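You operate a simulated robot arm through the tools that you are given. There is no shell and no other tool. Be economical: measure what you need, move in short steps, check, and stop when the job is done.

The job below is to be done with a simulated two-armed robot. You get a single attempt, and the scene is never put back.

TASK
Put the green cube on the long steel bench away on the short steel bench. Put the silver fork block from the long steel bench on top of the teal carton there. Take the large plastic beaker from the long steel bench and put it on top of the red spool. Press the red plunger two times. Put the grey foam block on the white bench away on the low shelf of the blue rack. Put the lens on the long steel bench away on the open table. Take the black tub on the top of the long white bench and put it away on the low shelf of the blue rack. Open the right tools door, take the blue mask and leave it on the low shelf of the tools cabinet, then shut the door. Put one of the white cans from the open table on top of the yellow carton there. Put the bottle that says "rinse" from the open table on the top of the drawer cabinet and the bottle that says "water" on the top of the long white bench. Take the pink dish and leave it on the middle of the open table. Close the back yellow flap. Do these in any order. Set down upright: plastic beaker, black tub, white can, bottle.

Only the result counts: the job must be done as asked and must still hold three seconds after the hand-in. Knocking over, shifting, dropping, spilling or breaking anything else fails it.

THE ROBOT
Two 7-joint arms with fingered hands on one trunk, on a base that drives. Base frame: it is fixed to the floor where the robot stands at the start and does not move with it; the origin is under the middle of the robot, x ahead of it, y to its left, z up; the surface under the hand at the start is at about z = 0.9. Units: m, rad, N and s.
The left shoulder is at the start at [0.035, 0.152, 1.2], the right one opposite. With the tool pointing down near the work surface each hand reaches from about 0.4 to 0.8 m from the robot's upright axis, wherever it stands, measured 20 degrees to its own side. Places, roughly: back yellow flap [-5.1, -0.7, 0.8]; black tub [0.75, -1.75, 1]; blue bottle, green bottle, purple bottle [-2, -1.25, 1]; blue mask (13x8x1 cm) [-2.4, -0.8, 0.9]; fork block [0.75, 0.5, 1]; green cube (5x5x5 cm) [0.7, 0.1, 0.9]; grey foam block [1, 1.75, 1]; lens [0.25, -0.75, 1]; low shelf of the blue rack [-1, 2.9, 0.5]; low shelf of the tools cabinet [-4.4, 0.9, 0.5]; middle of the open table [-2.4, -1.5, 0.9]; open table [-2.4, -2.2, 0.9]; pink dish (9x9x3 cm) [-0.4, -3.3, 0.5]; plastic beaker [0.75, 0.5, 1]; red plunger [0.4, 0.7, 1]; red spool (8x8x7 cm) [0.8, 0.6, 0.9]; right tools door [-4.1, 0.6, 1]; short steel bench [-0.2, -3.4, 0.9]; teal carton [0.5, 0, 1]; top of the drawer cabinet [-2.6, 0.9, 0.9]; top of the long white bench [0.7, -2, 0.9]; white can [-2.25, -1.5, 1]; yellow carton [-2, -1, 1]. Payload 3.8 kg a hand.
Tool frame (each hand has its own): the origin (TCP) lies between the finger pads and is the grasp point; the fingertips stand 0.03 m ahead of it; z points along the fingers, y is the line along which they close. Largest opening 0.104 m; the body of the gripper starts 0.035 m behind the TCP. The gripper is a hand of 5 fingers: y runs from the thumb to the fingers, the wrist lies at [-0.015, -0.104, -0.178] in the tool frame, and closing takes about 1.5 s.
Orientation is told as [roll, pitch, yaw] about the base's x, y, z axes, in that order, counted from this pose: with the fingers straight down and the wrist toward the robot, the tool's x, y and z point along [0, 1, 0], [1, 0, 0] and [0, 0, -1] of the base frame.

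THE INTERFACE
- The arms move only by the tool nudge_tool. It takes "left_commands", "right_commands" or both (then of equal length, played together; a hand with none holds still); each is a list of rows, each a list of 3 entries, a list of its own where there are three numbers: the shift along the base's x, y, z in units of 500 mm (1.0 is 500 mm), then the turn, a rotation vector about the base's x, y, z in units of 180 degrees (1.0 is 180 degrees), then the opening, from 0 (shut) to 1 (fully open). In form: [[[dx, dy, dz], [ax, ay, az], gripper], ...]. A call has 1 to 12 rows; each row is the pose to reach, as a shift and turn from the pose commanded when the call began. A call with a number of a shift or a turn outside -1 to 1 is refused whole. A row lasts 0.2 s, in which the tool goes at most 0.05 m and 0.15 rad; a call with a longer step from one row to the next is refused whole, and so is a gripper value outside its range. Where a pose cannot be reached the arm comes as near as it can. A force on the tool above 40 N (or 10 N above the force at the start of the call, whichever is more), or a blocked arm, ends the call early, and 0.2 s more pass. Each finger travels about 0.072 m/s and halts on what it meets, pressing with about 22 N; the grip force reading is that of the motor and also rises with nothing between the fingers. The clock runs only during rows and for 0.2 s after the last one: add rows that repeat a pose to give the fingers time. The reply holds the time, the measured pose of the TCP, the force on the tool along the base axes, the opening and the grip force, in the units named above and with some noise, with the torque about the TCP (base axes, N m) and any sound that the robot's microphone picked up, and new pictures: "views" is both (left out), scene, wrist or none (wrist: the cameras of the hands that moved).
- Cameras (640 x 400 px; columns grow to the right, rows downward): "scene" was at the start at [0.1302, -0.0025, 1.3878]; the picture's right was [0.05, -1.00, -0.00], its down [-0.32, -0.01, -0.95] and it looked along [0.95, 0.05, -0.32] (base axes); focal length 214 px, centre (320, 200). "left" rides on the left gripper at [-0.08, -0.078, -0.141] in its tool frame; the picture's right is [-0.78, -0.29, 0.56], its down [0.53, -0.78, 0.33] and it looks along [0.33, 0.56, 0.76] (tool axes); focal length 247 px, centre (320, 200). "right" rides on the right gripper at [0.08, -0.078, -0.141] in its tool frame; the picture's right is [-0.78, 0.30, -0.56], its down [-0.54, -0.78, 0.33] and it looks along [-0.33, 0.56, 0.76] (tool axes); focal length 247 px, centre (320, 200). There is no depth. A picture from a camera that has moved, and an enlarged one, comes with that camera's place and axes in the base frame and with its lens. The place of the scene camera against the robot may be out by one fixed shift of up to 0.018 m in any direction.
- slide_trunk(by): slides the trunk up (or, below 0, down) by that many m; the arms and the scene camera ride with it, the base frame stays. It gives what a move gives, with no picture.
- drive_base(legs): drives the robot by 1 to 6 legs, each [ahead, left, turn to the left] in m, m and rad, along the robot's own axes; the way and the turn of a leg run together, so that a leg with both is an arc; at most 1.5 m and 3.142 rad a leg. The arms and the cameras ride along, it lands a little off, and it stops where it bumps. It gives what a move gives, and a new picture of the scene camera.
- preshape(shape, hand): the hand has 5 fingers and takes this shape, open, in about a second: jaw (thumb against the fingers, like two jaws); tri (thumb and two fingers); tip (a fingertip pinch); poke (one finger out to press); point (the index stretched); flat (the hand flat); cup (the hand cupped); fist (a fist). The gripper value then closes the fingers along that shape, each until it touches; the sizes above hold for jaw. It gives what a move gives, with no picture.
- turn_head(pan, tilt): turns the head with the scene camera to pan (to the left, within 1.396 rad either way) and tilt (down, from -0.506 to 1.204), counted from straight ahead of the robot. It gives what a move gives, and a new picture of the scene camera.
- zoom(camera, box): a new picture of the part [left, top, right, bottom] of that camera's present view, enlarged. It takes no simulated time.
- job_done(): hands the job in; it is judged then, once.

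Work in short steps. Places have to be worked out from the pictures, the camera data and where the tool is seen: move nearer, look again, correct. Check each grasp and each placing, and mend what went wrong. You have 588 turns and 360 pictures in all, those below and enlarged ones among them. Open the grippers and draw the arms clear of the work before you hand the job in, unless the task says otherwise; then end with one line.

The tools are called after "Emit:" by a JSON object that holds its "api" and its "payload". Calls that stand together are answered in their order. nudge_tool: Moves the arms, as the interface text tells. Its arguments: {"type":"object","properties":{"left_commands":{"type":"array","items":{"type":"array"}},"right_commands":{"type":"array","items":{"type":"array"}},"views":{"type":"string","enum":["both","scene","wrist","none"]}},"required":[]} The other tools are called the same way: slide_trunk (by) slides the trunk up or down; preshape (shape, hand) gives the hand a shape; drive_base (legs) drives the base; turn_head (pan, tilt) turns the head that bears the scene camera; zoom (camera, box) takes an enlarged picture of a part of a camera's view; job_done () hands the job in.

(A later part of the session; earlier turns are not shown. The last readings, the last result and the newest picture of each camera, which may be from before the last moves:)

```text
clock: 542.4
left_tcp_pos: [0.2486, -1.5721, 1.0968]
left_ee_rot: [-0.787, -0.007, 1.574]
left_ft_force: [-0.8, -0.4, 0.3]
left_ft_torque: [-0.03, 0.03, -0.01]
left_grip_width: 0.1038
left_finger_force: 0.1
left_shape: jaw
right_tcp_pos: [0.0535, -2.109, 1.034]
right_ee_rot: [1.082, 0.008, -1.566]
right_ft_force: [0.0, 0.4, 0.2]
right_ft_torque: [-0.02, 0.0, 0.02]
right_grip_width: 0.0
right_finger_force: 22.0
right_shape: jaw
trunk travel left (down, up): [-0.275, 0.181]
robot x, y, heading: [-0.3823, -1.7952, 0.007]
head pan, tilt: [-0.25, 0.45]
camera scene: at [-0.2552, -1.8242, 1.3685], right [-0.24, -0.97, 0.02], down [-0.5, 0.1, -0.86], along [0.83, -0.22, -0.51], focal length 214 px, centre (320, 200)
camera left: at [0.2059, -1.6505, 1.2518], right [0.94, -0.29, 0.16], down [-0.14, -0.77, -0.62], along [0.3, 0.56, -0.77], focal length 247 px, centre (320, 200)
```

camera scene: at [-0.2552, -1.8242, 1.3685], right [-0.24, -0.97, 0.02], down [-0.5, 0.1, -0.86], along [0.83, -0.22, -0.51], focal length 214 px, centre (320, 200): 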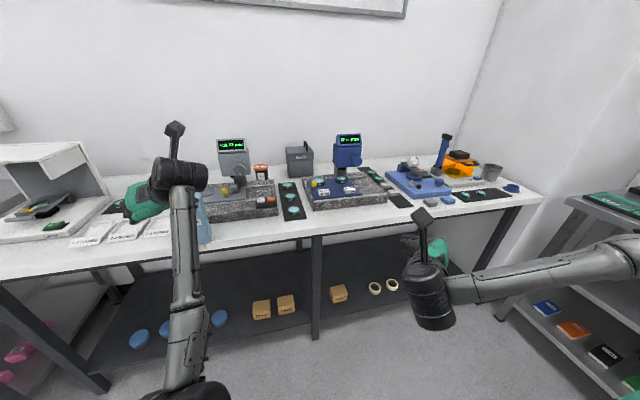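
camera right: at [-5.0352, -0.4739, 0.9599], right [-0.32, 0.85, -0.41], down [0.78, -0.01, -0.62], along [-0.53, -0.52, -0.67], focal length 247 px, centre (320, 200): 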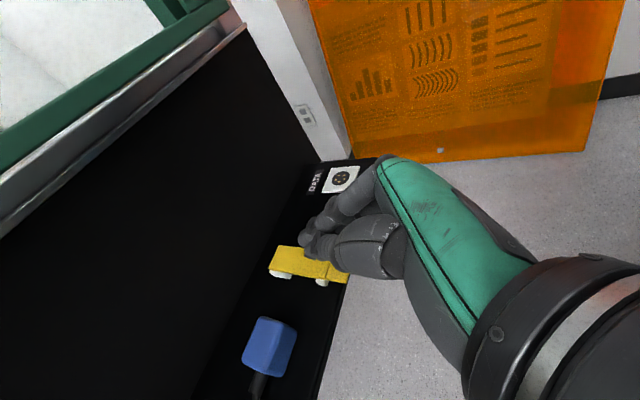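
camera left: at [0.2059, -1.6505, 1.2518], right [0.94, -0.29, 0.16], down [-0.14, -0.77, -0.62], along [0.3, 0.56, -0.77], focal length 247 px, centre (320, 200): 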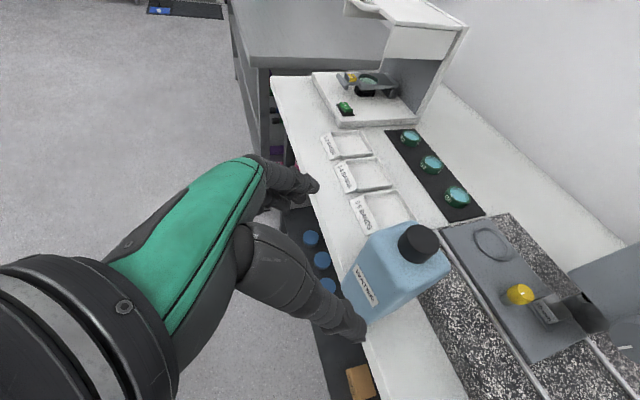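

WATER stands upright on the bench. I withdraw the left hand up and restore its normal downward orientation.

Emit:
{"api": "nudge_tool", "payload": {"left_commands": [[[-0.04, 0, 0.06], [0, 0.0, 0], 1], [[-0.08, 0, 0.12], [0, 0.045, 0], 1], [[-0.1, 0, 0.18], [0, 0.09, 0], 1], [[-0.1, 0, 0.24], [0, 0.135, 0], 1], [[-0.1, 0, 0.3], [0, 0.18, 0], 1], [[-0.1, 0, 0.34], [0, 0.225, 0], 1], [[-0.1, 0, 0.36], [0, 0.25, 0], 1]], "views": "none"}}

Emit:
{"api": "nudge_tool", "payload": {"left_commands": [[[0, 0, 0], [0, 0, -0.045], 1], [[0, 0, 0], [0, 0, -0.09], 1], [[0, 0, 0], [0, 0, -0.135], 1], [[0, 0, 0], [0, 0, -0.18], 1], [[0, 0, 0], [0, 0, -0.225], 1], [[0, 0, 0], [0, 0, -0.27], 1], [[0, 0, 0], [0, 0, -0.315], 1], [[0, 0, 0], [0, 0, -0.36], 1]], "views": "none"}}

```text
clock: 544.0
left_tcp_pos: [0.2175, -1.5683, 1.2744]
left_ee_rot: [-0.024, 0.0, 1.566]
left_ft_force: [-0.2, 0.0, -0.5]
left_ft_torque: [-0.05, -0.03, -0.01]
left_grip_width: 0.1039
left_finger_force: 0.0
left_shape: jaw
left hand out of reach, approached as far as the arm can: row 5, 6, 7
right_tcp_pos: [0.0546, -2.109, 1.0327]
right_ee_rot: [1.083, 0.009, -1.566]
right_ft_force: [0.6, 0.0, -0.1]
right_ft_torque: [0.01, 0.03, -0.01]
right_grip_width: 0.0
right_finger_force: 21.9
right_shape: jaw
trunk travel left (down, up): [-0.275, 0.181]
robot x, y, heading: [-0.3807, -1.7948, 0.006]
head pan, tilt: [-0.25, 0.45]
```

```text
clock: 545.8
left_tcp_pos: [0.2173, -1.5667, 1.2722]
left_ee_rot: [0.004, 0.001, 0.435]
left_ft_force: [-0.5, -0.4, 0.3]
left_ft_torque: [-0.01, 0.02, 0.01]
left_grip_width: 0.1039
left_finger_force: 0.0
left_shape: jaw
right_tcp_pos: [0.0546, -2.1072, 1.0316]
right_ee_rot: [1.083, 0.009, -1.566]
right_ft_force: [0.7, -1.2, 0.3]
right_ft_torque: [0.01, 0.0, -0.04]
right_grip_width: 0.0
right_finger_force: 21.3
right_shape: jaw
trunk travel left (down, up): [-0.275, 0.181]
robot x, y, heading: [-0.3807, -1.7936, 0.008]
head pan, tilt: [-0.25, 0.45]
```

I move the base right, then forward toward the tub, raising the right hand a bit for clearance.

Emit:
{"api": "nudge_tool", "payload": {"right_commands": [[[0, 0, 0.08], [0, 0, 0], 0], [[0, 0, 0.16], [0, 0, 0], 0], [[0, 0, 0.24], [0, 0, 0], 0]], "views": "none"}}

Emit:
{"api": "drive_base", "payload": {"legs": [[0, -0.24, 0], [0.34, 0, 0]]}}

Emit:
{"api": "nudge_tool", "payload": {"left_commands": [[[0.02, 0, 0], [0, 0, 0], 1], [[0.04, 0, 0], [0, 0, 0], 1]], "views": "wrist"}}

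```text
clock: 546.6
left_tcp_pos: [0.2162, -1.5673, 1.2727]
left_ee_rot: [0.002, 0.001, 0.437]
left_ft_force: [-0.5, 0.5, 0.0]
left_ft_torque: [0.03, 0.0, 0.01]
left_grip_width: 0.104
left_finger_force: 0.2
left_shape: jaw
right_tcp_pos: [0.072, -2.1062, 1.1595]
right_ee_rot: [1.081, 0.008, -1.567]
right_ft_force: [-0.3, -0.2, 0.1]
right_ft_torque: [-0.02, 0.01, 0.02]
right_grip_width: 0.0001
right_finger_force: 22.4
right_shape: jaw
right hand out of reach, approached as far as the arm can: row 1, 2, 3
trunk travel left (down, up): [-0.275, 0.181]
robot x, y, heading: [-0.3827, -1.796, 0.005]
head pan, tilt: [-0.25, 0.45]
```

```text
clock: 550.3
left_tcp_pos: [0.5633, -1.8168, 1.274]
left_ee_rot: [0.001, 0.001, 0.432]
left_ft_force: [-1.0, -0.2, 0.3]
left_ft_torque: [0.01, -0.01, -0.01]
left_grip_width: 0.1041
left_finger_force: 0.1
left_shape: jaw
right_tcp_pos: [0.4134, -2.3562, 1.1582]
right_ee_rot: [1.083, 0.009, -1.57]
right_ft_force: [-0.2, 0.2, -0.2]
right_ft_torque: [0.02, 0.0, -0.01]
right_grip_width: 0.0002
right_finger_force: 21.9
right_shape: jaw
trunk travel left (down, up): [-0.275, 0.181]
robot x, y, heading: [-0.0315, -2.0409, -0.003]
head pan, tilt: [-0.25, 0.45]
camera scene: at [0.0894, -2.0716, 1.3686], right [-0.24, -0.97, 0.02], down [-0.5, 0.11, -0.86], along [0.83, -0.22, -0.51], focal length 214 px, centre (320, 200)
```

scene: 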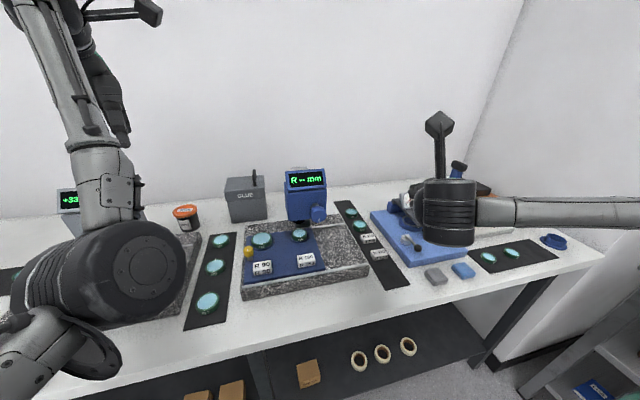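

```text
clock: 550.9
left_tcp_pos: [0.5824, -1.8163, 1.2736]
left_ee_rot: [0.003, 0.0, 0.432]
left_ft_force: [0.0, 0.0, -0.5]
left_ft_torque: [0.02, 0.04, -0.02]
left_grip_width: 0.1042
left_finger_force: 0.1
left_shape: jaw
right_tcp_pos: [0.4154, -2.3543, 1.158]
right_ee_rot: [1.081, 0.01, -1.571]
right_ft_force: [-0.1, -1.0, -0.5]
right_ft_torque: [0.01, 0.0, -0.03]
right_grip_width: 0.0
right_finger_force: 22.2
right_shape: jaw
trunk travel left (down, up): [-0.275, 0.181]
robot x, y, heading: [-0.0373, -2.0386, 0.007]
head pan, tilt: [-0.25, 0.45]
camera left: at [0.5477, -1.9212, 1.4137], right [0.06, -0.83, -0.56], down [-0.93, 0.16, -0.33], along [0.36, 0.54, -0.76], focal length 247 px, centre (320, 200)
```

left: 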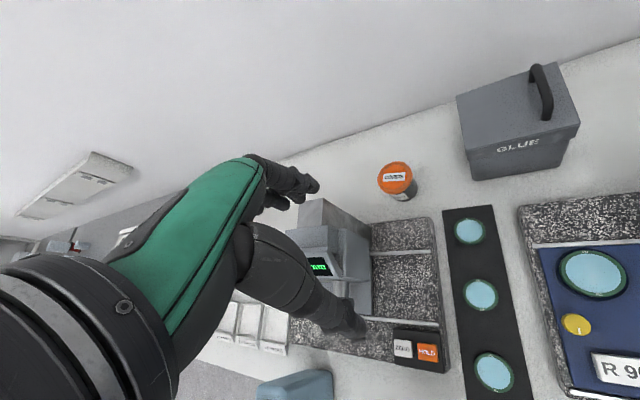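

The tub lid is at about (0.77, −1.791), just behind the gauge's right side. I shift the left hand right/up and pull the right hand back, then lower the trunk a bit for reach.

Emit:
{"api": "nudge_tool", "payload": {"left_commands": [[[0, -0.04, 0.06], [0, 0, 0.03], 1], [[0, -0.08, 0.12], [0, 0, 0.06], 1], [[0, -0.1, 0.18], [0, 0, 0.083], 1], [[0, -0.1, 0.22], [0, 0, 0.083], 1]], "right_commands": [[[-0.03, 0, 0.02], [0, 0, 0], 0], [[-0.06, 0, 0.04], [0, 0, 0], 0], [[-0.1, 0, 0.06], [0, 0, 0], 0], [[-0.12, 0, 0.08], [0, 0, 0], 0]], "views": "none"}}

Emit:
{"api": "slide_trunk", "payload": {"by": -0.12}}

```text
clock: 551.9
left_tcp_pos: [0.5823, -1.8689, 1.3828]
left_ee_rot: [0.001, -0.001, 0.695]
left_ft_force: [0.9, 0.2, -0.5]
left_ft_torque: [0.01, -0.01, -0.02]
left_grip_width: 0.1037
left_finger_force: 0.1
left_shape: jaw
right_tcp_pos: [0.4013, -2.3549, 1.2119]
right_ee_rot: [1.084, 0.01, -1.573]
right_ft_force: [-0.1, 0.4, -0.2]
right_ft_torque: [-0.02, -0.01, -0.04]
right_grip_width: 0.0001
right_finger_force: 21.8
right_shape: jaw
right hand out of reach, approached as far as the arm can: row 1, 2, 3, 4
trunk travel left (down, up): [-0.275, 0.181]
robot x, y, heading: [-0.0327, -2.0429, 0.002]
head pan, tilt: [-0.25, 0.45]
```

```text
clock: 553.4
left_tcp_pos: [0.5824, -1.8664, 1.264]
left_ee_rot: [0.002, 0.0, 0.696]
left_ft_force: [-0.3, 0.3, 1.0]
left_ft_torque: [0.0, 0.0, 0.03]
left_grip_width: 0.104
left_finger_force: 0.1
left_shape: jaw
right_tcp_pos: [0.4411, -2.3541, 1.0186]
right_ee_rot: [0.933, 0.01, -1.572]
right_ft_force: [-0.1, 1.0, -0.7]
right_ft_torque: [-0.03, -0.01, 0.0]
right_grip_width: 0.0
right_finger_force: 22.2
right_shape: jaw
trunk travel left (down, up): [-0.155, 0.301]
robot x, y, heading: [-0.0315, -2.042, -0.0]
head pan, tilt: [-0.25, 0.45]
```

I tilt the left hand forward and move it to just above the tub, coming from the right of the gauge.

Emit:
{"api": "nudge_tool", "payload": {"left_commands": [[[0.05, 0.0, 0], [0.018, -0.021, 0], 1], [[0.1, 0.02, 0], [0.036, -0.042, 0], 1], [[0.15, 0.04, -0.02], [0.054, -0.064, 0], 1], [[0.2, 0.06, -0.06], [0.0714, -0.0854, 0], 1], [[0.25, 0.08, -0.12], [0.0714, -0.0854, 0], 1], [[0.3, 0.1, -0.18], [0.0714, -0.0854, 0], 1], [[0.34, 0.12, -0.25], [0.0714, -0.0854, 0], 1], [[0.345, 0.13, -0.3], [0.0714, -0.0854, 0], 1], [[0.345, 0.13, -0.3], [0.0714, -0.0854, 0], 1]], "views": "both"}}

```text
clock: 555.4
left_tcp_pos: [0.7561, -1.8031, 1.1116]
left_ee_rot: [0.004, -0.35, 0.692]
left_ft_force: [-0.2, -0.4, -0.3]
left_ft_torque: [0.0, -0.02, 0.0]
left_grip_width: 0.1042
left_finger_force: 0.0
left_shape: jaw
right_tcp_pos: [0.4413, -2.3546, 1.0184]
right_ee_rot: [0.934, 0.008, -1.573]
right_ft_force: [0.1, -0.6, 0.2]
right_ft_torque: [0.02, 0.0, -0.03]
right_grip_width: 0.0
right_finger_force: 21.8
right_shape: jaw
trunk travel left (down, up): [-0.155, 0.301]
robot x, y, heading: [-0.0313, -2.039, -0.003]
head pan, tilt: [-0.25, 0.45]
camera scene: at [0.1544, -2.0716, 1.2207], right [-0.24, -0.97, 0.06], down [-0.62, 0.11, -0.78], along [0.75, -0.22, -0.63], focal length 214 px, centre (320, 200)
camera left: at [0.7155, -1.9424, 1.2169], right [0.43, -0.65, -0.63], down [-0.82, 0.02, -0.58], along [0.39, 0.76, -0.52], focal length 247 px, centre (320, 200)
```

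scene: 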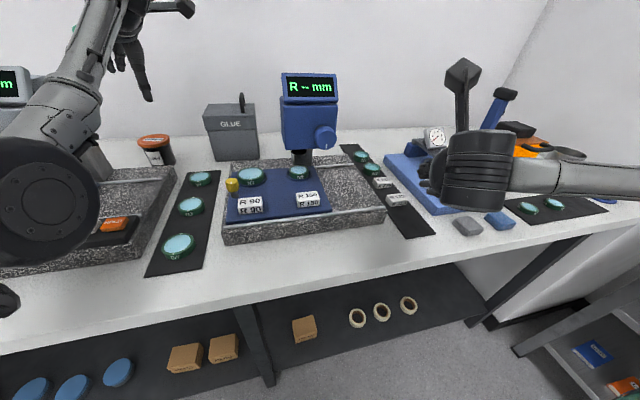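
left: 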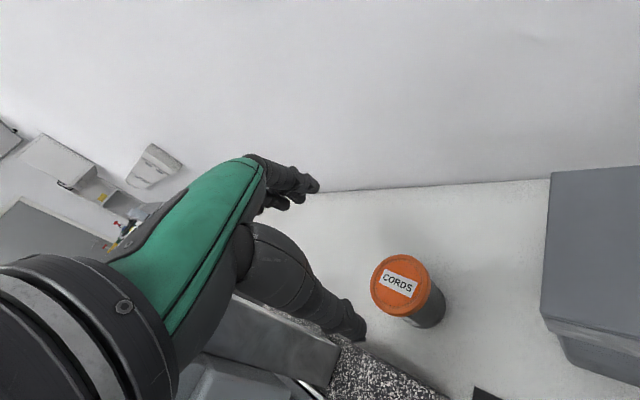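

Tub (CORDS) centre is (0.776, −1.793). I shift 1.2 cm and descend around it in steps.

Emit:
{"api": "nudge_tool", "payload": {"left_commands": [[[0.024, 0.008, -0.05], [0, 0, 0], 1], [[0.024, 0.008, -0.13], [0, 0, 0], 1], [[0.024, 0.008, -0.2], [0, 0, 0], 1], [[0.024, 0.008, -0.26], [0, 0, 0], 1], [[0.024, 0.008, -0.26], [0, 0, 0], 1]], "views": "wrist"}}

```text
clock: 556.6
left_tcp_pos: [0.7709, -1.8003, 0.984]
left_ee_rot: [0.004, -0.349, 0.694]
left_ft_force: [0.4, 0.2, 0.6]
left_ft_torque: [-0.02, -0.01, 0.02]
left_grip_width: 0.1041
left_finger_force: 0.1
left_shape: jaw
right_tcp_pos: [0.4403, -2.3562, 1.0189]
right_ee_rot: [0.93, 0.01, -1.573]
right_ft_force: [0.6, -0.9, -1.1]
right_ft_torque: [-0.01, -0.01, -0.01]
right_grip_width: 0.0
right_finger_force: 22.2
right_shape: jaw
trunk travel left (down, up): [-0.155, 0.301]
robot x, y, heading: [-0.035, -2.0426, 0.002]
head pan, tilt: [-0.25, 0.45]
camera left: at [0.7301, -1.9383, 1.0885], right [0.43, -0.65, -0.63], down [-0.82, 0.02, -0.58], along [0.39, 0.76, -0.52], focal length 247 px, centre (320, 200)
```

left: 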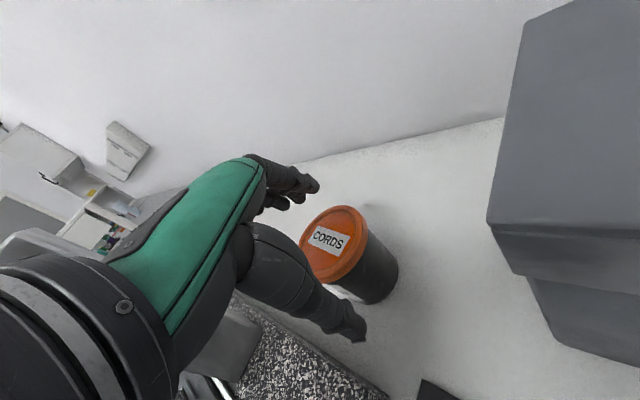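

Well aligned. I go down the rest and close.

Emit:
{"api": "nudge_tool", "payload": {"left_commands": [[[0, 0, -0.05], [0, 0, 0], 1], [[0, 0, -0.09], [0, 0, 0], 1], [[0, 0, -0.09], [0, 0, 0], 0.85], [[0, 0, -0.09], [0, 0, 0], 0.7], [[0, 0, -0.09], [0, 0, 0], 0.55], [[0, 0, -0.09], [0, 0, 0], 0.45], [[0, 0, -0.09], [0, 0, 0], 0.4], [[0, 0, -0.09], [0, 0, 0], 0.4], [[0, 0, -0.09], [0, 0, 0], 0.4]], "views": "wrist"}}

```text
clock: 558.6
left_tcp_pos: [0.7696, -1.7989, 0.9367]
left_ee_rot: [0.004, -0.351, 0.693]
left_ft_force: [0.2, 0.6, -0.5]
left_ft_torque: [0.02, -0.02, 0.0]
left_grip_width: 0.0572
left_finger_force: 21.6
left_shape: jaw
right_tcp_pos: [0.442, -2.3539, 1.0187]
right_ee_rot: [0.93, 0.009, -1.571]
right_ft_force: [-0.4, 0.6, 0.2]
right_ft_torque: [0.01, 0.0, 0.0]
right_grip_width: 0.0
right_finger_force: 21.9
right_shape: jaw
trunk travel left (down, up): [-0.155, 0.301]
robot x, y, heading: [-0.0329, -2.0404, 0.004]
head pan, tilt: [-0.25, 0.45]
camera left: at [0.7282, -1.9374, 1.0427], right [0.43, -0.65, -0.63], down [-0.82, 0.02, -0.58], along [0.39, 0.76, -0.52], focal length 247 px, centre (320, 200)
```

left: 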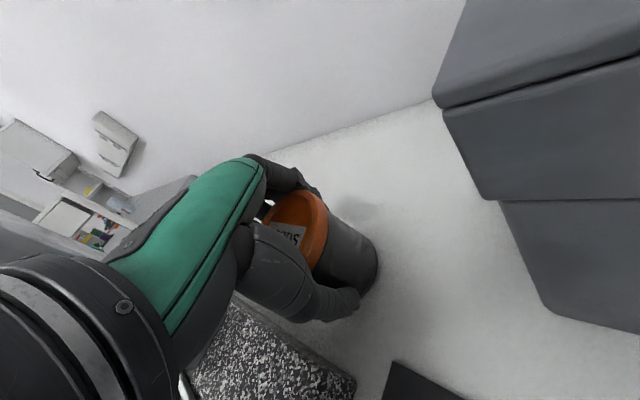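

Gripped. I lift straight up.

Emit:
{"api": "nudge_tool", "payload": {"left_commands": [[[0, 0, 0.04], [0, 0, 0], 0.4], [[0, 0, 0.1], [0, 0, 0], 0.4], [[0, 0, 0.18], [0, 0, 0], 0.4], [[0, 0, 0.26], [0, 0, 0], 0.4], [[0, 0, 0.34], [0, 0, 0], 0.4], [[0, 0, 0.42], [0, 0, 0], 0.4], [[0, 0, 0.48], [0, 0, 0], 0.4]], "views": "wrist"}}

```text
clock: 560.2
left_tcp_pos: [0.7512, -1.7974, 1.1593]
left_ee_rot: [0.003, -0.35, 0.693]
left_ft_force: [0.0, 0.5, -1.2]
left_ft_torque: [0.01, -0.01, 0.0]
left_grip_width: 0.0569
left_finger_force: 21.7
left_shape: jaw
left hand out of reach, approached as far as the arm can: row 6, 7
right_tcp_pos: [0.4418, -2.3542, 1.018]
right_ee_rot: [0.932, 0.009, -1.574]
right_ft_force: [-0.4, -0.3, -0.3]
right_ft_torque: [0.02, -0.02, 0.0]
right_grip_width: 0.0001
right_finger_force: 21.3
right_shape: jaw
trunk travel left (down, up): [-0.155, 0.301]
robot x, y, heading: [-0.0328, -2.0403, -0.002]
head pan, tilt: [-0.25, 0.45]
camera left: at [0.711, -1.9363, 1.2645], right [0.43, -0.65, -0.63], down [-0.82, 0.02, -0.58], along [0.39, 0.76, -0.52], focal length 247 px, centre (320, 200)
```

left: 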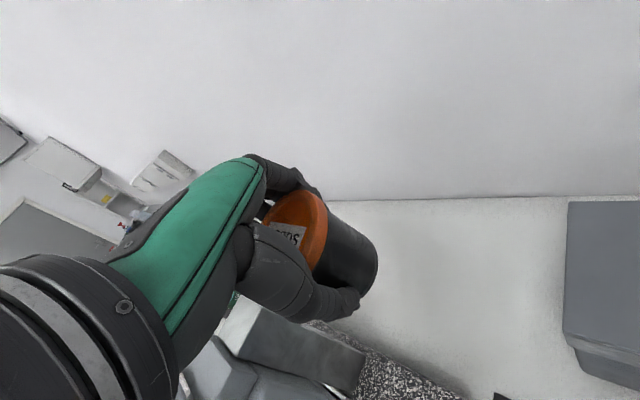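

Tub held upright. I raise the trunk to lift it above the gauges, then retract.

Emit:
{"api": "slide_trunk", "payload": {"by": 0.12}}

Emit:
{"api": "nudge_tool", "payload": {"left_commands": [[[-0.04, -0.06, 0.02], [0, 0, 0], 0.4], [[-0.12, -0.1, 0.02], [0, 0, 0], 0.4], [[-0.2, -0.12, 0.02], [0, 0, 0], 0.4], [[-0.29, -0.12, 0.02], [0, 0, 0], 0.4], [[-0.38, -0.12, 0.02], [0, 0, 0], 0.4], [[-0.46, -0.12, 0.02], [0, 0, 0], 0.4]], "views": "both"}}

```text
clock: 561.7
left_tcp_pos: [0.69, -1.795, 1.3928]
left_ee_rot: [-0.099, -0.457, 0.734]
left_ft_force: [0.0, 0.1, -2.2]
left_ft_torque: [0.01, -0.02, 0.03]
left_grip_width: 0.0567
left_finger_force: 21.8
left_shape: jaw
right_tcp_pos: [0.4428, -2.3564, 1.1391]
right_ee_rot: [0.93, 0.008, -1.572]
right_ft_force: [0.2, 0.7, -0.3]
right_ft_torque: [-0.01, 0.01, -0.01]
right_grip_width: 0.0
right_finger_force: 22.4
right_shape: jaw
trunk travel left (down, up): [-0.275, 0.181]
robot x, y, heading: [-0.0327, -2.0429, -0.0]
head pan, tilt: [-0.25, 0.45]
```

```text
clock: 563.1
left_tcp_pos: [0.5932, -1.9034, 1.4881]
left_ee_rot: [-0.097, -0.458, 0.731]
left_ft_force: [-0.5, 0.2, -0.6]
left_ft_torque: [-0.01, 0.0, 0.01]
left_grip_width: 0.0568
left_finger_force: 21.7
left_shape: jaw
left hand out of reach, approached as far as the arm can: row 1, 2, 3, 4, 5, 6
right_tcp_pos: [0.4425, -2.3547, 1.1379]
right_ee_rot: [0.932, 0.007, -1.571]
right_ft_force: [0.9, -1.0, -0.5]
right_ft_torque: [0.03, -0.01, 0.0]
right_grip_width: 0.0001
right_finger_force: 21.6
right_shape: jaw
trunk travel left (down, up): [-0.275, 0.181]
robot x, y, heading: [-0.0335, -2.0432, 0.005]
head pan, tilt: [-0.25, 0.45]
camera scene: at [0.0906, -2.0714, 1.3683], right [-0.24, -0.97, 0.02], down [-0.5, 0.11, -0.86], along [0.83, -0.22, -0.51], focal length 214 px, centre (320, 200)
camera left: at [0.537, -2.0421, 1.5866], right [0.51, -0.65, -0.56], down [-0.73, 0.02, -0.69], along [0.46, 0.76, -0.46], focal length 247 px, centre (320, 200)
```

scene: 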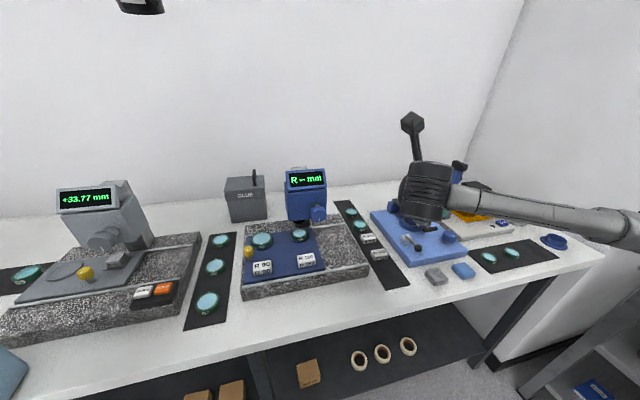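
left: 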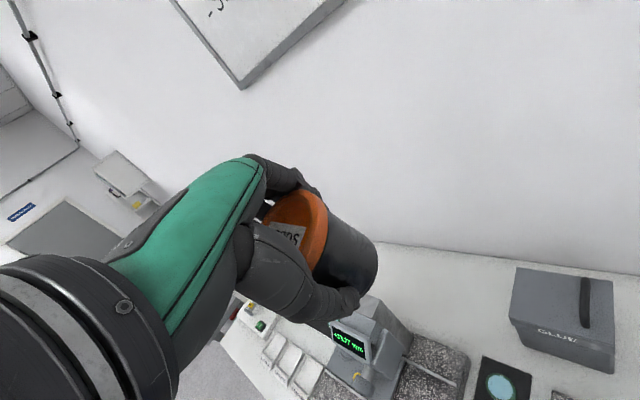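

Everything on the bench is intact. I back away and then restore the hand's pose so the tub is upright.

Emit:
{"api": "drive_base", "payload": {"legs": [[-0.65, 0, 0]]}}

Emit:
{"api": "nudge_tool", "payload": {"left_commands": [[[-0.02, 0.04, -0.06], [0, 0, -0.04], 0.4], [[-0.04, 0.08, -0.12], [0, 0, -0.08], 0.4], [[-0.06, 0.12, -0.18], [0, 0, -0.12], 0.4], [[-0.08, 0.16, -0.24], [0, 0, -0.16], 0.4], [[-0.1, 0.2, -0.3], [0, 0, -0.2], 0.4], [[-0.12, 0.22, -0.36], [0, 0, -0.233], 0.4], [[-0.12, 0.24, -0.42], [0, 0, -0.233], 0.4]], "views": "wrist"}}

```text
clock: 566.7
left_tcp_pos: [-0.0564, -1.8979, 1.4878]
left_ee_rot: [-0.099, -0.458, 0.755]
left_ft_force: [-0.2, 0.5, 0.1]
left_ft_torque: [0.0, -0.03, 0.03]
left_grip_width: 0.0568
left_finger_force: 22.3
left_shape: jaw
right_tcp_pos: [-0.1966, -2.3526, 1.1378]
right_ee_rot: [0.929, 0.008, -1.552]
right_ft_force: [-0.2, -0.4, -0.6]
right_ft_torque: [-0.01, 0.02, 0.0]
right_grip_width: 0.0
right_finger_force: 22.4
right_shape: jaw
trunk travel left (down, up): [-0.275, 0.181]
robot x, y, heading: [-0.6813, -2.0441, 0.023]
head pan, tilt: [-0.25, 0.45]
camera scene: at [-0.5542, -2.0766, 1.3682], right [-0.22, -0.97, 0.02], down [-0.5, 0.1, -0.86], along [0.83, -0.2, -0.51], focal length 214 px, centre (320, 200)
```

scene: 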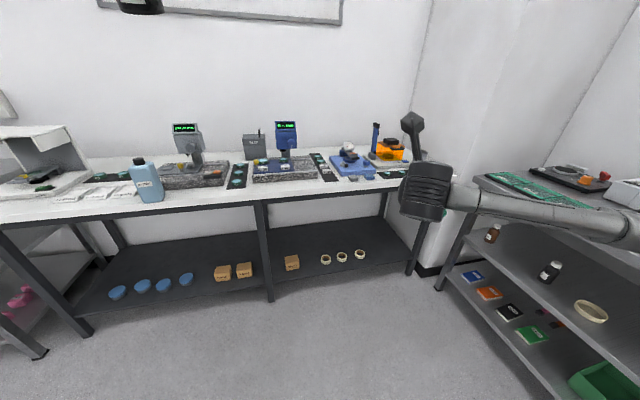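

```text
clock: 568.3
left_tcp_pos: [0.0592, -1.73, 1.3803]
left_ee_rot: [-0.106, -0.454, 0.031]
left_ft_force: [0.3, 0.9, -1.7]
left_ft_torque: [-0.05, 0.03, -0.03]
left_grip_width: 0.0568
left_finger_force: 22.1
left_shape: jaw
left hand out of reach, approached as far as the arm can: row 1, 2, 3, 4, 5, 6, 7
right_tcp_pos: [-0.1962, -2.3478, 1.1393]
right_ee_rot: [0.93, 0.002, -1.553]
right_ft_force: [-0.5, 0.2, -0.7]
right_ft_torque: [0.01, -0.01, -0.03]
right_grip_width: 0.0
right_finger_force: 21.8
right_shape: jaw
trunk travel left (down, up): [-0.275, 0.181]
robot x, y, heading: [-0.6818, -2.0482, 0.024]
head pan, tilt: [-0.25, 0.45]
camera left: at [-0.0724, -1.7981, 1.4788], right [-0.03, -0.83, -0.55], down [-0.54, 0.48, -0.69], along [0.84, 0.28, -0.47], focal length 247 px, centre (320, 200)
```

left: 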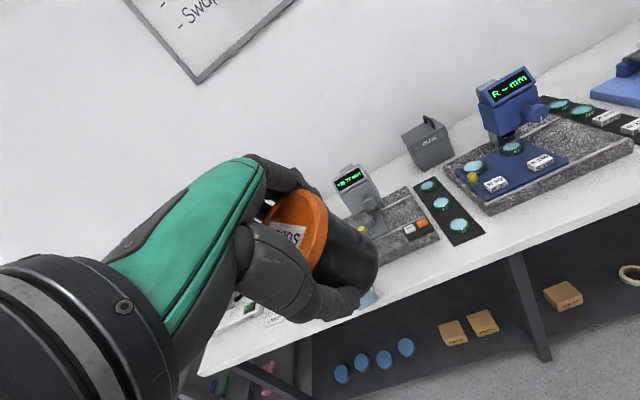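

I correct the tilt back to the grasp tilt and lower the tub hand to travel height.

Emit:
{"api": "nudge_tool", "payload": {"left_commands": [[[-0.05, 0.0, -0.06], [0.017, 0.017, 0], 0.4], [[-0.1, 0.02, -0.12], [0.034, 0.033, 0], 0.4], [[-0.15, 0.04, -0.18], [0.034, 0.033, 0], 0.4], [[-0.2, 0.06, -0.24], [0.034, 0.033, 0], 0.4], [[-0.24, 0.06, -0.3], [0.034, 0.033, 0], 0.4]], "views": "none"}}

Emit:
{"api": "drive_base", "payload": {"legs": [[-0.15, 0, 0], [0, 0, 1.547], [1.4, 0, 0], [1.4, 0, 0]]}}

```text
clock: 569.5
left_tcp_pos: [0.0672, -1.6704, 1.2859]
left_ee_rot: [0.016, -0.352, -0.023]
left_ft_force: [-0.4, -0.6, -0.9]
left_ft_torque: [0.0, 0.01, -0.02]
left_grip_width: 0.0563
left_finger_force: 21.9
left_shape: jaw
left hand out of reach, approached as far as the arm can: row 1, 2, 3, 4, 5
right_tcp_pos: [-0.1965, -2.3516, 1.1385]
right_ee_rot: [0.93, 0.007, -1.553]
right_ft_force: [0.2, 0.9, 0.1]
right_ft_torque: [-0.01, 0.0, 0.0]
right_grip_width: 0.0002
right_finger_force: 22.4
right_shape: jaw
trunk travel left (down, up): [-0.275, 0.181]
robot x, y, heading: [-0.6783, -2.0504, 0.022]
head pan, tilt: [-0.25, 0.45]
```

```text
clock: 588.0
left_tcp_pos: [-1.1991, 1.5389, 1.2864]
left_ee_rot: [0.018, -0.353, 1.526]
left_ft_force: [-0.6, 0.2, -0.4]
left_ft_torque: [0.0, 0.02, -0.03]
left_grip_width: 0.0563
left_finger_force: 21.8
left_shape: jaw
right_tcp_pos: [-0.5248, 1.261, 1.1386]
right_ee_rot: [0.931, 0.006, -0.005]
right_ft_force: [-0.2, -0.1, 0.2]
right_ft_torque: [-0.01, -0.03, -0.01]
right_grip_width: 0.0
right_finger_force: 21.4
right_shape: jaw
trunk travel left (down, up): [-0.275, 0.181]
robot x, y, heading: [-0.8404, 0.7845, 1.568]
head pan, tilt: [-0.25, 0.45]
camera scene: at [-0.821, 0.9059, 1.3684], right [0.97, -0.25, 0.02], down [-0.11, -0.5, -0.86], along [0.22, 0.83, -0.51], focal length 214 px, centre (320, 200)
```

scene: 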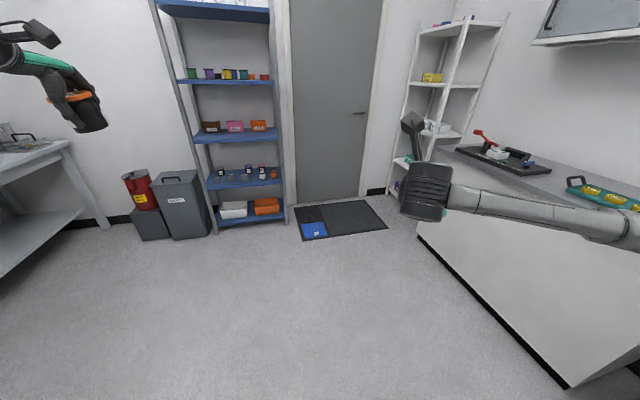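

I retract the tub hand closer, then drive up to the rack as before.

Emit:
{"api": "nudge_tool", "payload": {"left_commands": [[[0.02, -0.08, -0.02], [0, 0, 0.007], 0.4], [[0.04, -0.16, -0.04], [0, 0, 0.014], 0.4], [[0.06, -0.24, -0.06], [0, 0, 0.014], 0.4], [[0.08, -0.32, -0.08], [0, 0, 0.014], 0.4], [[0.1, -0.4, -0.1], [0, 0, 0.014], 0.4], [[0.12, -0.48, -0.12], [0, 0, 0.014], 0.4], [[0.14, -0.56, -0.14], [0, 0, 0.014], 0.4], [[0.16, -0.62, -0.16], [0, 0, 0.014], 0.4]], "views": "wrist"}}

Emit:
{"api": "drive_base", "payload": {"legs": [[1.15, 0.07, 0]]}}

Emit:
{"api": "slide_trunk", "payload": {"by": -0.25}}

Emit:
{"api": "turn_head", "payload": {"pan": 0.1, "tilt": 0.6}}

```text
clock: 589.8
left_tcp_pos: [-1.1548, 1.5321, 1.3324]
left_ee_rot: [0.019, -0.351, 1.567]
left_ft_force: [0.1, -0.2, -0.2]
left_ft_torque: [0.01, -0.04, 0.01]
left_grip_width: 0.0563
left_finger_force: 21.8
left_shape: jaw
left hand out of reach, approached as far as the arm can: row 1, 2, 3, 4, 5, 6, 7, 8
right_tcp_pos: [-0.5233, 1.2603, 1.1383]
right_ee_rot: [0.931, 0.01, -0.005]
right_ft_force: [0.6, 0.9, -0.5]
right_ft_torque: [-0.03, -0.01, 0.01]
right_grip_width: 0.0
right_finger_force: 22.0
right_shape: jaw
trunk travel left (down, up): [-0.275, 0.181]
robot x, y, heading: [-0.8391, 0.7799, 1.569]
head pan, tilt: [-0.25, 0.45]
camera left: at [-1.0714, 1.4111, 1.4349], right [0.77, -0.08, -0.64], down [-0.54, -0.62, -0.57], along [-0.35, 0.78, -0.52], focal length 247 px, centre (320, 200)
```

left: 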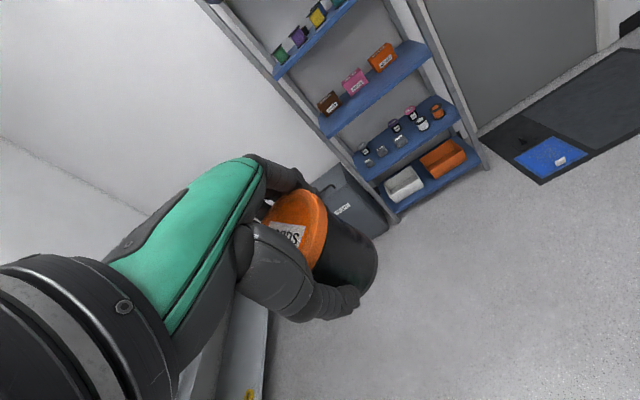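

```text
clock: 595.8
left_tcp_pos: [-1.2009, 2.6755, 1.3347]
left_ee_rot: [0.015, -0.343, 1.55]
left_ft_force: [3.2, -27.7, 0.8]
left_ft_torque: [-1.17, -0.07, -0.04]
left_grip_width: 0.0576
left_finger_force: 22.4
left_shape: jaw
right_tcp_pos: [-0.5736, 2.399, 1.1412]
right_ee_rot: [0.938, 0.009, -0.021]
right_ft_force: [-0.2, 0.5, -0.6]
right_ft_torque: [0.0, 0.0, 0.01]
right_grip_width: 0.0
right_finger_force: 22.5
right_shape: jaw
trunk travel left (down, up): [-0.275, 0.181]
robot x, y, heading: [-0.8983, 1.9332, 1.552]
head pan, tilt: [-0.25, 0.45]
stopped in leg 1: the force on the tool passed its limit at 43 N (the readings are from after the stop); the commanded pose is now the measured one
camera scene: at [-0.875, 2.0468, 1.3692], right [0.96, -0.26, 0.02], down [-0.12, -0.49, -0.86], along [0.24, 0.83, -0.51], focal length 214 px, centre (320, 200)
```

scene: 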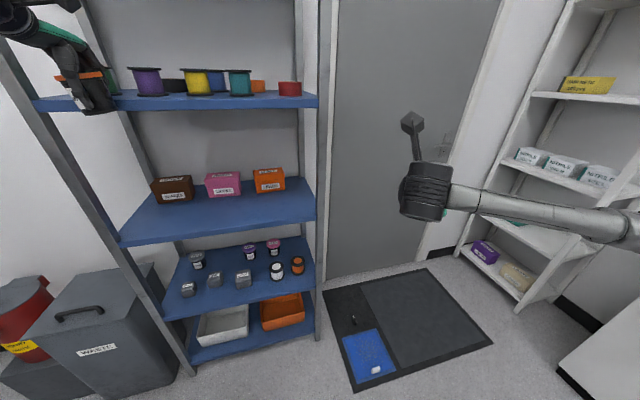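

```text
clock: 596.3
left_tcp_pos: [-1.2012, 2.6764, 1.3206]
left_ee_rot: [0.015, -0.345, 1.551]
left_ft_force: [2.7, -34.0, 9.0]
left_ft_torque: [-1.29, -0.05, -0.03]
left_grip_width: 0.0582
left_finger_force: 21.7
left_shape: jaw
right_tcp_pos: [-0.5739, 2.396, 1.1255]
right_ee_rot: [0.938, 0.008, -0.018]
right_ft_force: [0.1, 0.1, 0.2]
right_ft_torque: [0.02, -0.04, -0.01]
right_grip_width: 0.0
right_finger_force: 21.7
right_shape: jaw
trunk travel left (down, up): [-0.26, 0.196]
robot x, y, heading: [-0.8954, 1.933, 1.555]
head pan, tilt: [-0.25, 0.45]
stopped: the force on the tool passed its limit at 49 N (the readings are from after the stop); the commanded pose is now the measured one
```

```text
clock: 597.2
left_tcp_pos: [-1.2016, 2.6758, 1.3208]
left_ee_rot: [0.017, -0.345, 1.551]
left_ft_force: [1.8, -37.0, 11.0]
left_ft_torque: [-1.39, -0.07, -0.03]
left_grip_width: 0.0583
left_finger_force: 21.6
left_shape: jaw
right_tcp_pos: [-0.5727, 2.3949, 1.1259]
right_ee_rot: [0.94, 0.008, -0.021]
right_ft_force: [0.4, 0.7, 0.1]
right_ft_torque: [0.0, 0.01, -0.01]
right_grip_width: 0.0
right_finger_force: 21.6
right_shape: jaw
trunk travel left (down, up): [-0.26, 0.196]
robot x, y, heading: [-0.8974, 1.9339, 1.554]
head pan, tilt: [0.099, 0.6]
camera scene: at [-0.9064, 2.0475, 1.3392], right [1.0, 0.08, -0.01], down [0.04, -0.64, -0.77], along [-0.07, 0.77, -0.64], focal length 214 px, centre (320, 200)
```

scene: 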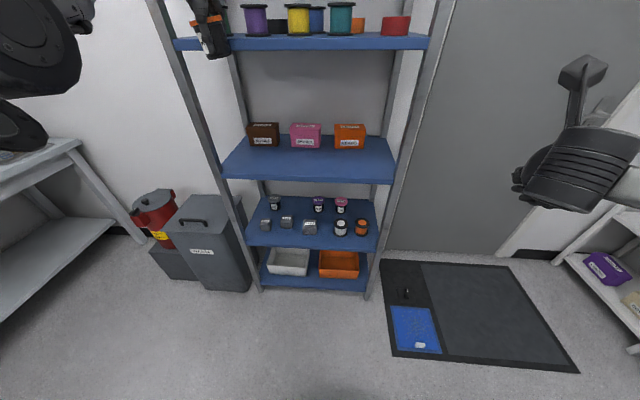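

The retraction had not worked and the tub touched the upper shelf's edge. I back straight away at once.

Emit:
{"api": "drive_base", "payload": {"legs": [[-0.4, 0.0, 0]]}}

Emit:
{"api": "zoom", "payload": {"camera": "scene", "box": [140, 20, 460, 260]}}

Emit:
{"api": "nudge_tool", "payload": {"left_commands": [[[0, 0, 0], [0, 0, 0], 0.4]], "views": "wrist"}}

```text
clock: 599.6
left_tcp_pos: [-1.2081, 2.3065, 1.3116]
left_ee_rot: [0.015, -0.336, 1.553]
left_ft_force: [0.2, -0.1, -0.6]
left_ft_torque: [0.03, 0.01, 0.0]
left_grip_width: 0.0564
left_finger_force: 22.0
left_shape: jaw
right_tcp_pos: [-0.5807, 2.0248, 1.121]
right_ee_rot: [0.929, 0.008, -0.019]
right_ft_force: [-0.4, -0.3, -0.8]
right_ft_torque: [0.01, 0.04, -0.01]
right_grip_width: 0.0
right_finger_force: 21.7
right_shape: jaw
trunk travel left (down, up): [-0.26, 0.196]
robot x, y, heading: [-0.9001, 1.5508, 1.552]
head pan, tilt: [0.099, 0.6]
camera scene: at [-0.9137, 1.6787, 1.3376], right [1.0, 0.08, -0.01], down [0.05, -0.65, -0.76], along [-0.07, 0.76, -0.65], focal length 214 px, centre (320, 200)
```

scene: 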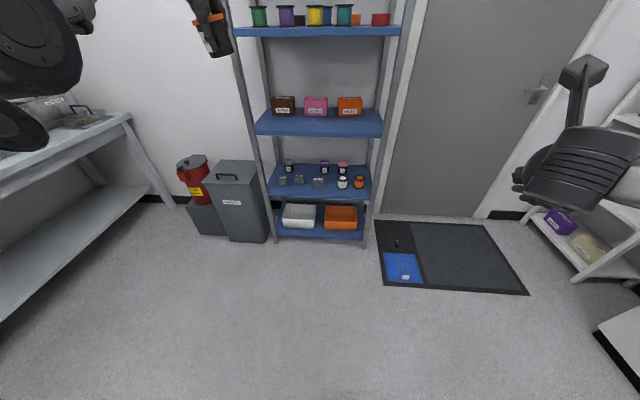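

```text
1.67 times, centred on (300, 140) of scene
camera zoom: at [-0.9137, 1.6787, 1.3376], right [1.0, 0.08, -0.01], down [0.05, -0.65, -0.76], along [-0.07, 0.76, -0.65], focal length 358 px, centre (353, 300)
```

zoom: 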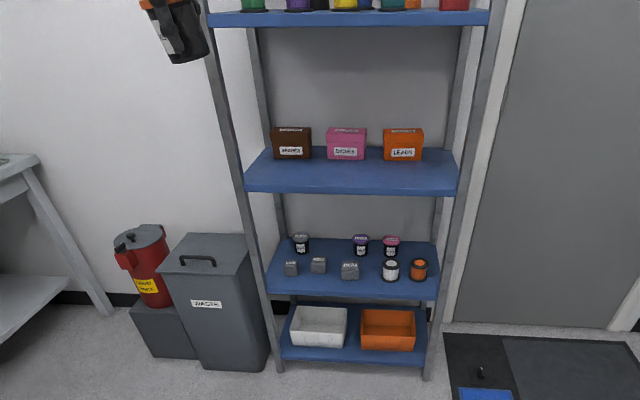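

```text
clock: 600.0
left_tcp_pos: [-1.21, 2.3074, 1.3121]
left_ee_rot: [0.016, -0.335, 1.554]
left_ft_force: [-0.9, -0.5, -0.2]
left_ft_torque: [0.02, -0.01, -0.01]
left_grip_width: 0.0565
left_finger_force: 21.8
left_shape: jaw
right_tcp_pos: [-0.5817, 2.0241, 1.1216]
right_ee_rot: [0.93, 0.007, -0.021]
right_ft_force: [0.0, 0.4, 0.0]
right_ft_torque: [0.0, 0.02, 0.02]
right_grip_width: 0.0
right_finger_force: 22.4
right_shape: jaw
trunk travel left (down, up): [-0.26, 0.196]
robot x, y, heading: [-0.9039, 1.5513, 1.553]
head pan, tilt: [0.099, 0.6]
camera left: at [-1.128, 2.1869, 1.4175], right [0.77, -0.11, -0.63], down [-0.55, -0.62, -0.56], along [-0.33, 0.78, -0.53], focal length 247 px, centre (320, 200)
```

left: 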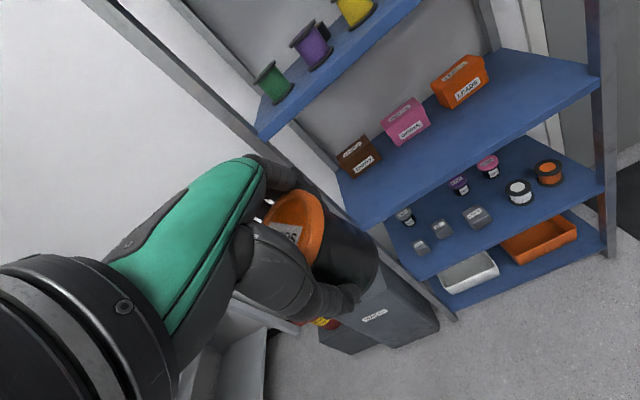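

Nothing moved on the rack and the tub is still held the same. I lower the hand in free space, then retract it, checking it really moves.

Emit:
{"api": "nudge_tool", "payload": {"left_commands": [[[0.02, 0, -0.08], [0, -0.0, 0], 0.4], [[0.04, 0, -0.16], [0, 0, 0], 0.4], [[0.06, 0, -0.24], [0, 0, 0], 0.4], [[0.08, -0.02, -0.32], [0, 0, 0], 0.4], [[0.08, -0.06, -0.4], [0, 0, 0], 0.4], [[0.08, -0.1, -0.48], [0, 0, 0], 0.4], [[0.08, -0.16, -0.55], [0, 0, 0], 0.4]], "views": "none"}}

Emit:
{"api": "nudge_tool", "payload": {"left_commands": [[[0, -0.06, 0], [0, 0, 0], 0.4], [[0, -0.12, 0], [0, 0, 0], 0.4], [[0, -0.18, 0], [0, 0, 0], 0.4], [[0, -0.24, 0], [0, 0, 0], 0.4]], "views": "none"}}

```text
clock: 601.6
left_tcp_pos: [-1.1988, 2.3688, 1.0411]
left_ee_rot: [0.015, -0.336, 1.553]
left_ft_force: [0.2, -0.2, -0.9]
left_ft_torque: [-0.02, 0.0, 0.01]
left_grip_width: 0.0564
left_finger_force: 22.3
left_shape: jaw
left hand out of reach, approached as far as the arm can: row 1, 2, 3, 4, 5, 6, 7
right_tcp_pos: [-0.58, 2.0234, 1.1224]
right_ee_rot: [0.928, 0.006, -0.02]
right_ft_force: [-0.6, 0.0, -0.1]
right_ft_torque: [-0.02, 0.02, 0.0]
right_grip_width: 0.0
right_finger_force: 22.2
right_shape: jaw
trunk travel left (down, up): [-0.26, 0.196]
robot x, y, heading: [-0.9037, 1.5516, 1.558]
head pan, tilt: [0.099, 0.6]
```

```text
clock: 602.6
left_tcp_pos: [-1.2117, 2.3651, 1.0348]
left_ee_rot: [0.017, -0.338, 1.552]
left_ft_force: [-1.1, -0.4, -0.9]
left_ft_torque: [0.0, 0.02, -0.01]
left_grip_width: 0.0564
left_finger_force: 22.4
left_shape: jaw
left hand out of reach, approached as far as the arm can: row 1, 2, 3, 4
right_tcp_pos: [-0.5811, 2.0239, 1.1225]
right_ee_rot: [0.929, 0.006, -0.021]
right_ft_force: [-1.0, 0.5, 0.9]
right_ft_torque: [0.0, 0.03, 0.0]
right_grip_width: 0.0001
right_finger_force: 21.7
right_shape: jaw
trunk travel left (down, up): [-0.26, 0.196]
robot x, y, heading: [-0.9062, 1.5519, 1.554]
head pan, tilt: [0.099, 0.6]
```

The arm stays extended in this configuration, but that suits the shelf. I lower the trunk and then the hand, still well in front of the rack.

Emit:
{"api": "slide_trunk", "payload": {"by": -0.23}}

Emit:
{"api": "nudge_tool", "payload": {"left_commands": [[[0.02, 0, -0.08], [0, 0, 0], 0.4], [[0.04, 0, -0.16], [0, 0, 0], 0.4], [[0.04, 0, -0.24], [0, 0, 0], 0.4], [[0.04, 0, -0.32], [0, 0, 0], 0.4]], "views": "both"}}

```text
clock: 605.0
left_tcp_pos: [-1.2112, 2.3586, 0.4973]
left_ee_rot: [0.013, 0.028, 1.554]
left_ft_force: [0.2, -0.7, -0.4]
left_ft_torque: [-0.03, -0.01, 0.0]
left_grip_width: 0.0563
left_finger_force: 21.8
left_shape: jaw
right_tcp_pos: [-0.5812, 2.063, 0.763]
right_ee_rot: [0.683, 0.008, -0.02]
right_ft_force: [-0.4, -0.8, 0.5]
right_ft_torque: [0.01, 0.02, -0.02]
right_grip_width: 0.0
right_finger_force: 21.8
right_shape: jaw
trunk travel left (down, up): [-0.03, 0.426]
robot x, y, heading: [-0.8996, 1.5517, 1.551]
head pan, tilt: [0.099, 0.6]
```

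```text
clock: 606.0
left_tcp_pos: [-1.1826, 2.3046, 0.3832]
left_ee_rot: [0.013, 0.028, 1.553]
left_ft_force: [0.2, 0.0, -0.5]
left_ft_torque: [-0.02, 0.0, -0.04]
left_grip_width: 0.0561
left_finger_force: 21.9
left_shape: jaw
left hand out of reach, approached as far as the arm can: row 1, 2, 3, 4
right_tcp_pos: [-0.5806, 2.0618, 0.7625]
right_ee_rot: [0.684, 0.007, -0.02]
right_ft_force: [0.4, 0.1, 0.6]
right_ft_torque: [-0.03, 0.01, 0.0]
right_grip_width: 0.0
right_finger_force: 22.3
right_shape: jaw
trunk travel left (down, up): [-0.03, 0.426]
robot x, y, heading: [-0.8977, 1.5508, 1.557]
head pan, tilt: [0.099, 0.6]
camera scene: at [-0.9122, 1.8207, 1.0203], right [1.0, 0.07, -0.04], down [0.04, -0.88, -0.48], along [-0.07, 0.48, -0.88], focal length 214 px, centre (320, 200)
camera left: at [-1.1001, 2.2301, 0.5244], right [0.76, -0.33, -0.56], down [-0.55, -0.78, -0.3], along [-0.33, 0.54, -0.77], focal length 247 px, centre (320, 200)
```

scene: 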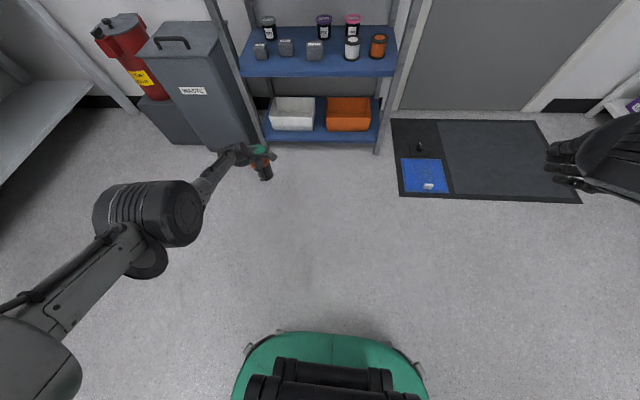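
left: 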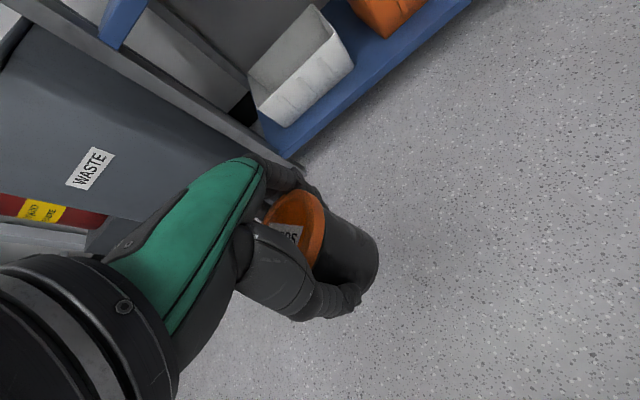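

The hand dropped lower than needed. I raise it to shelf-entry height and restore the 20° tilt.

Emit:
{"api": "nudge_tool", "payload": {"left_commands": [[[0, 0, 0.08], [0.03, 0, 0], 0.4], [[0, 0, 0.16], [0.06, 0, 0], 0.4], [[0, 0, 0.24], [0.09, 0, 0], 0.4], [[0, 0, 0.32], [0.12, 0, 0], 0.4], [[0, 0.02, 0.4], [0.12, 0, 0], 0.4], [[0, 0.04, 0.48], [0.12, 0, 0], 0.4], [[0, 0.06, 0.52], [0.12, 0, 0], 0.4]], "views": "both"}}

```text
clock: 607.6
left_tcp_pos: [-1.1963, 2.4415, 0.6108]
left_ee_rot: [0.02, -0.344, 1.552]
left_ft_force: [0.3, 1.2, -0.1]
left_ft_torque: [-0.01, 0.01, -0.02]
left_grip_width: 0.0558
left_finger_force: 22.0
left_shape: jaw
left hand out of reach, approached as far as the arm can: row 1, 2, 3, 4, 5, 6, 7
right_tcp_pos: [-0.5796, 2.0612, 0.7607]
right_ee_rot: [0.684, 0.007, -0.023]
right_ft_force: [0.2, -0.1, 0.8]
right_ft_torque: [0.0, -0.01, 0.02]
right_grip_width: 0.0003
right_finger_force: 21.5
right_shape: jaw
trunk travel left (down, up): [-0.03, 0.426]
robot x, y, heading: [-0.9051, 1.5482, 1.556]
head pan, tilt: [0.099, 0.6]
camera scene: at [-0.9111, 1.8202, 1.0205], right [1.0, 0.07, -0.05], down [0.04, -0.88, -0.48], along [-0.08, 0.48, -0.88], focal length 214 px, centre (320, 200)
camera left: at [-1.1144, 2.321, 0.7151], right [0.76, -0.1, -0.64], down [-0.55, -0.61, -0.56], along [-0.34, 0.78, -0.52], focal length 247 px, centre (320, 200)
```

scene: 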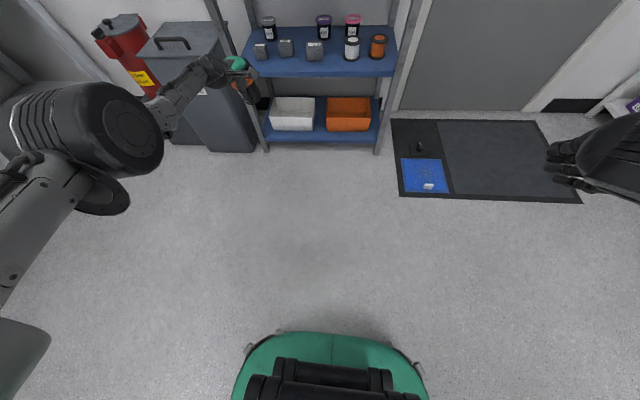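
left: 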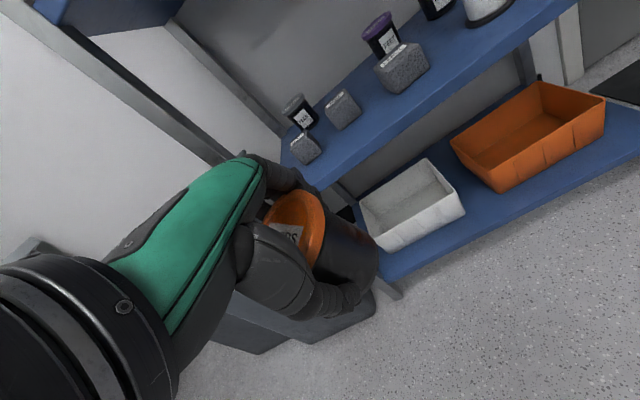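

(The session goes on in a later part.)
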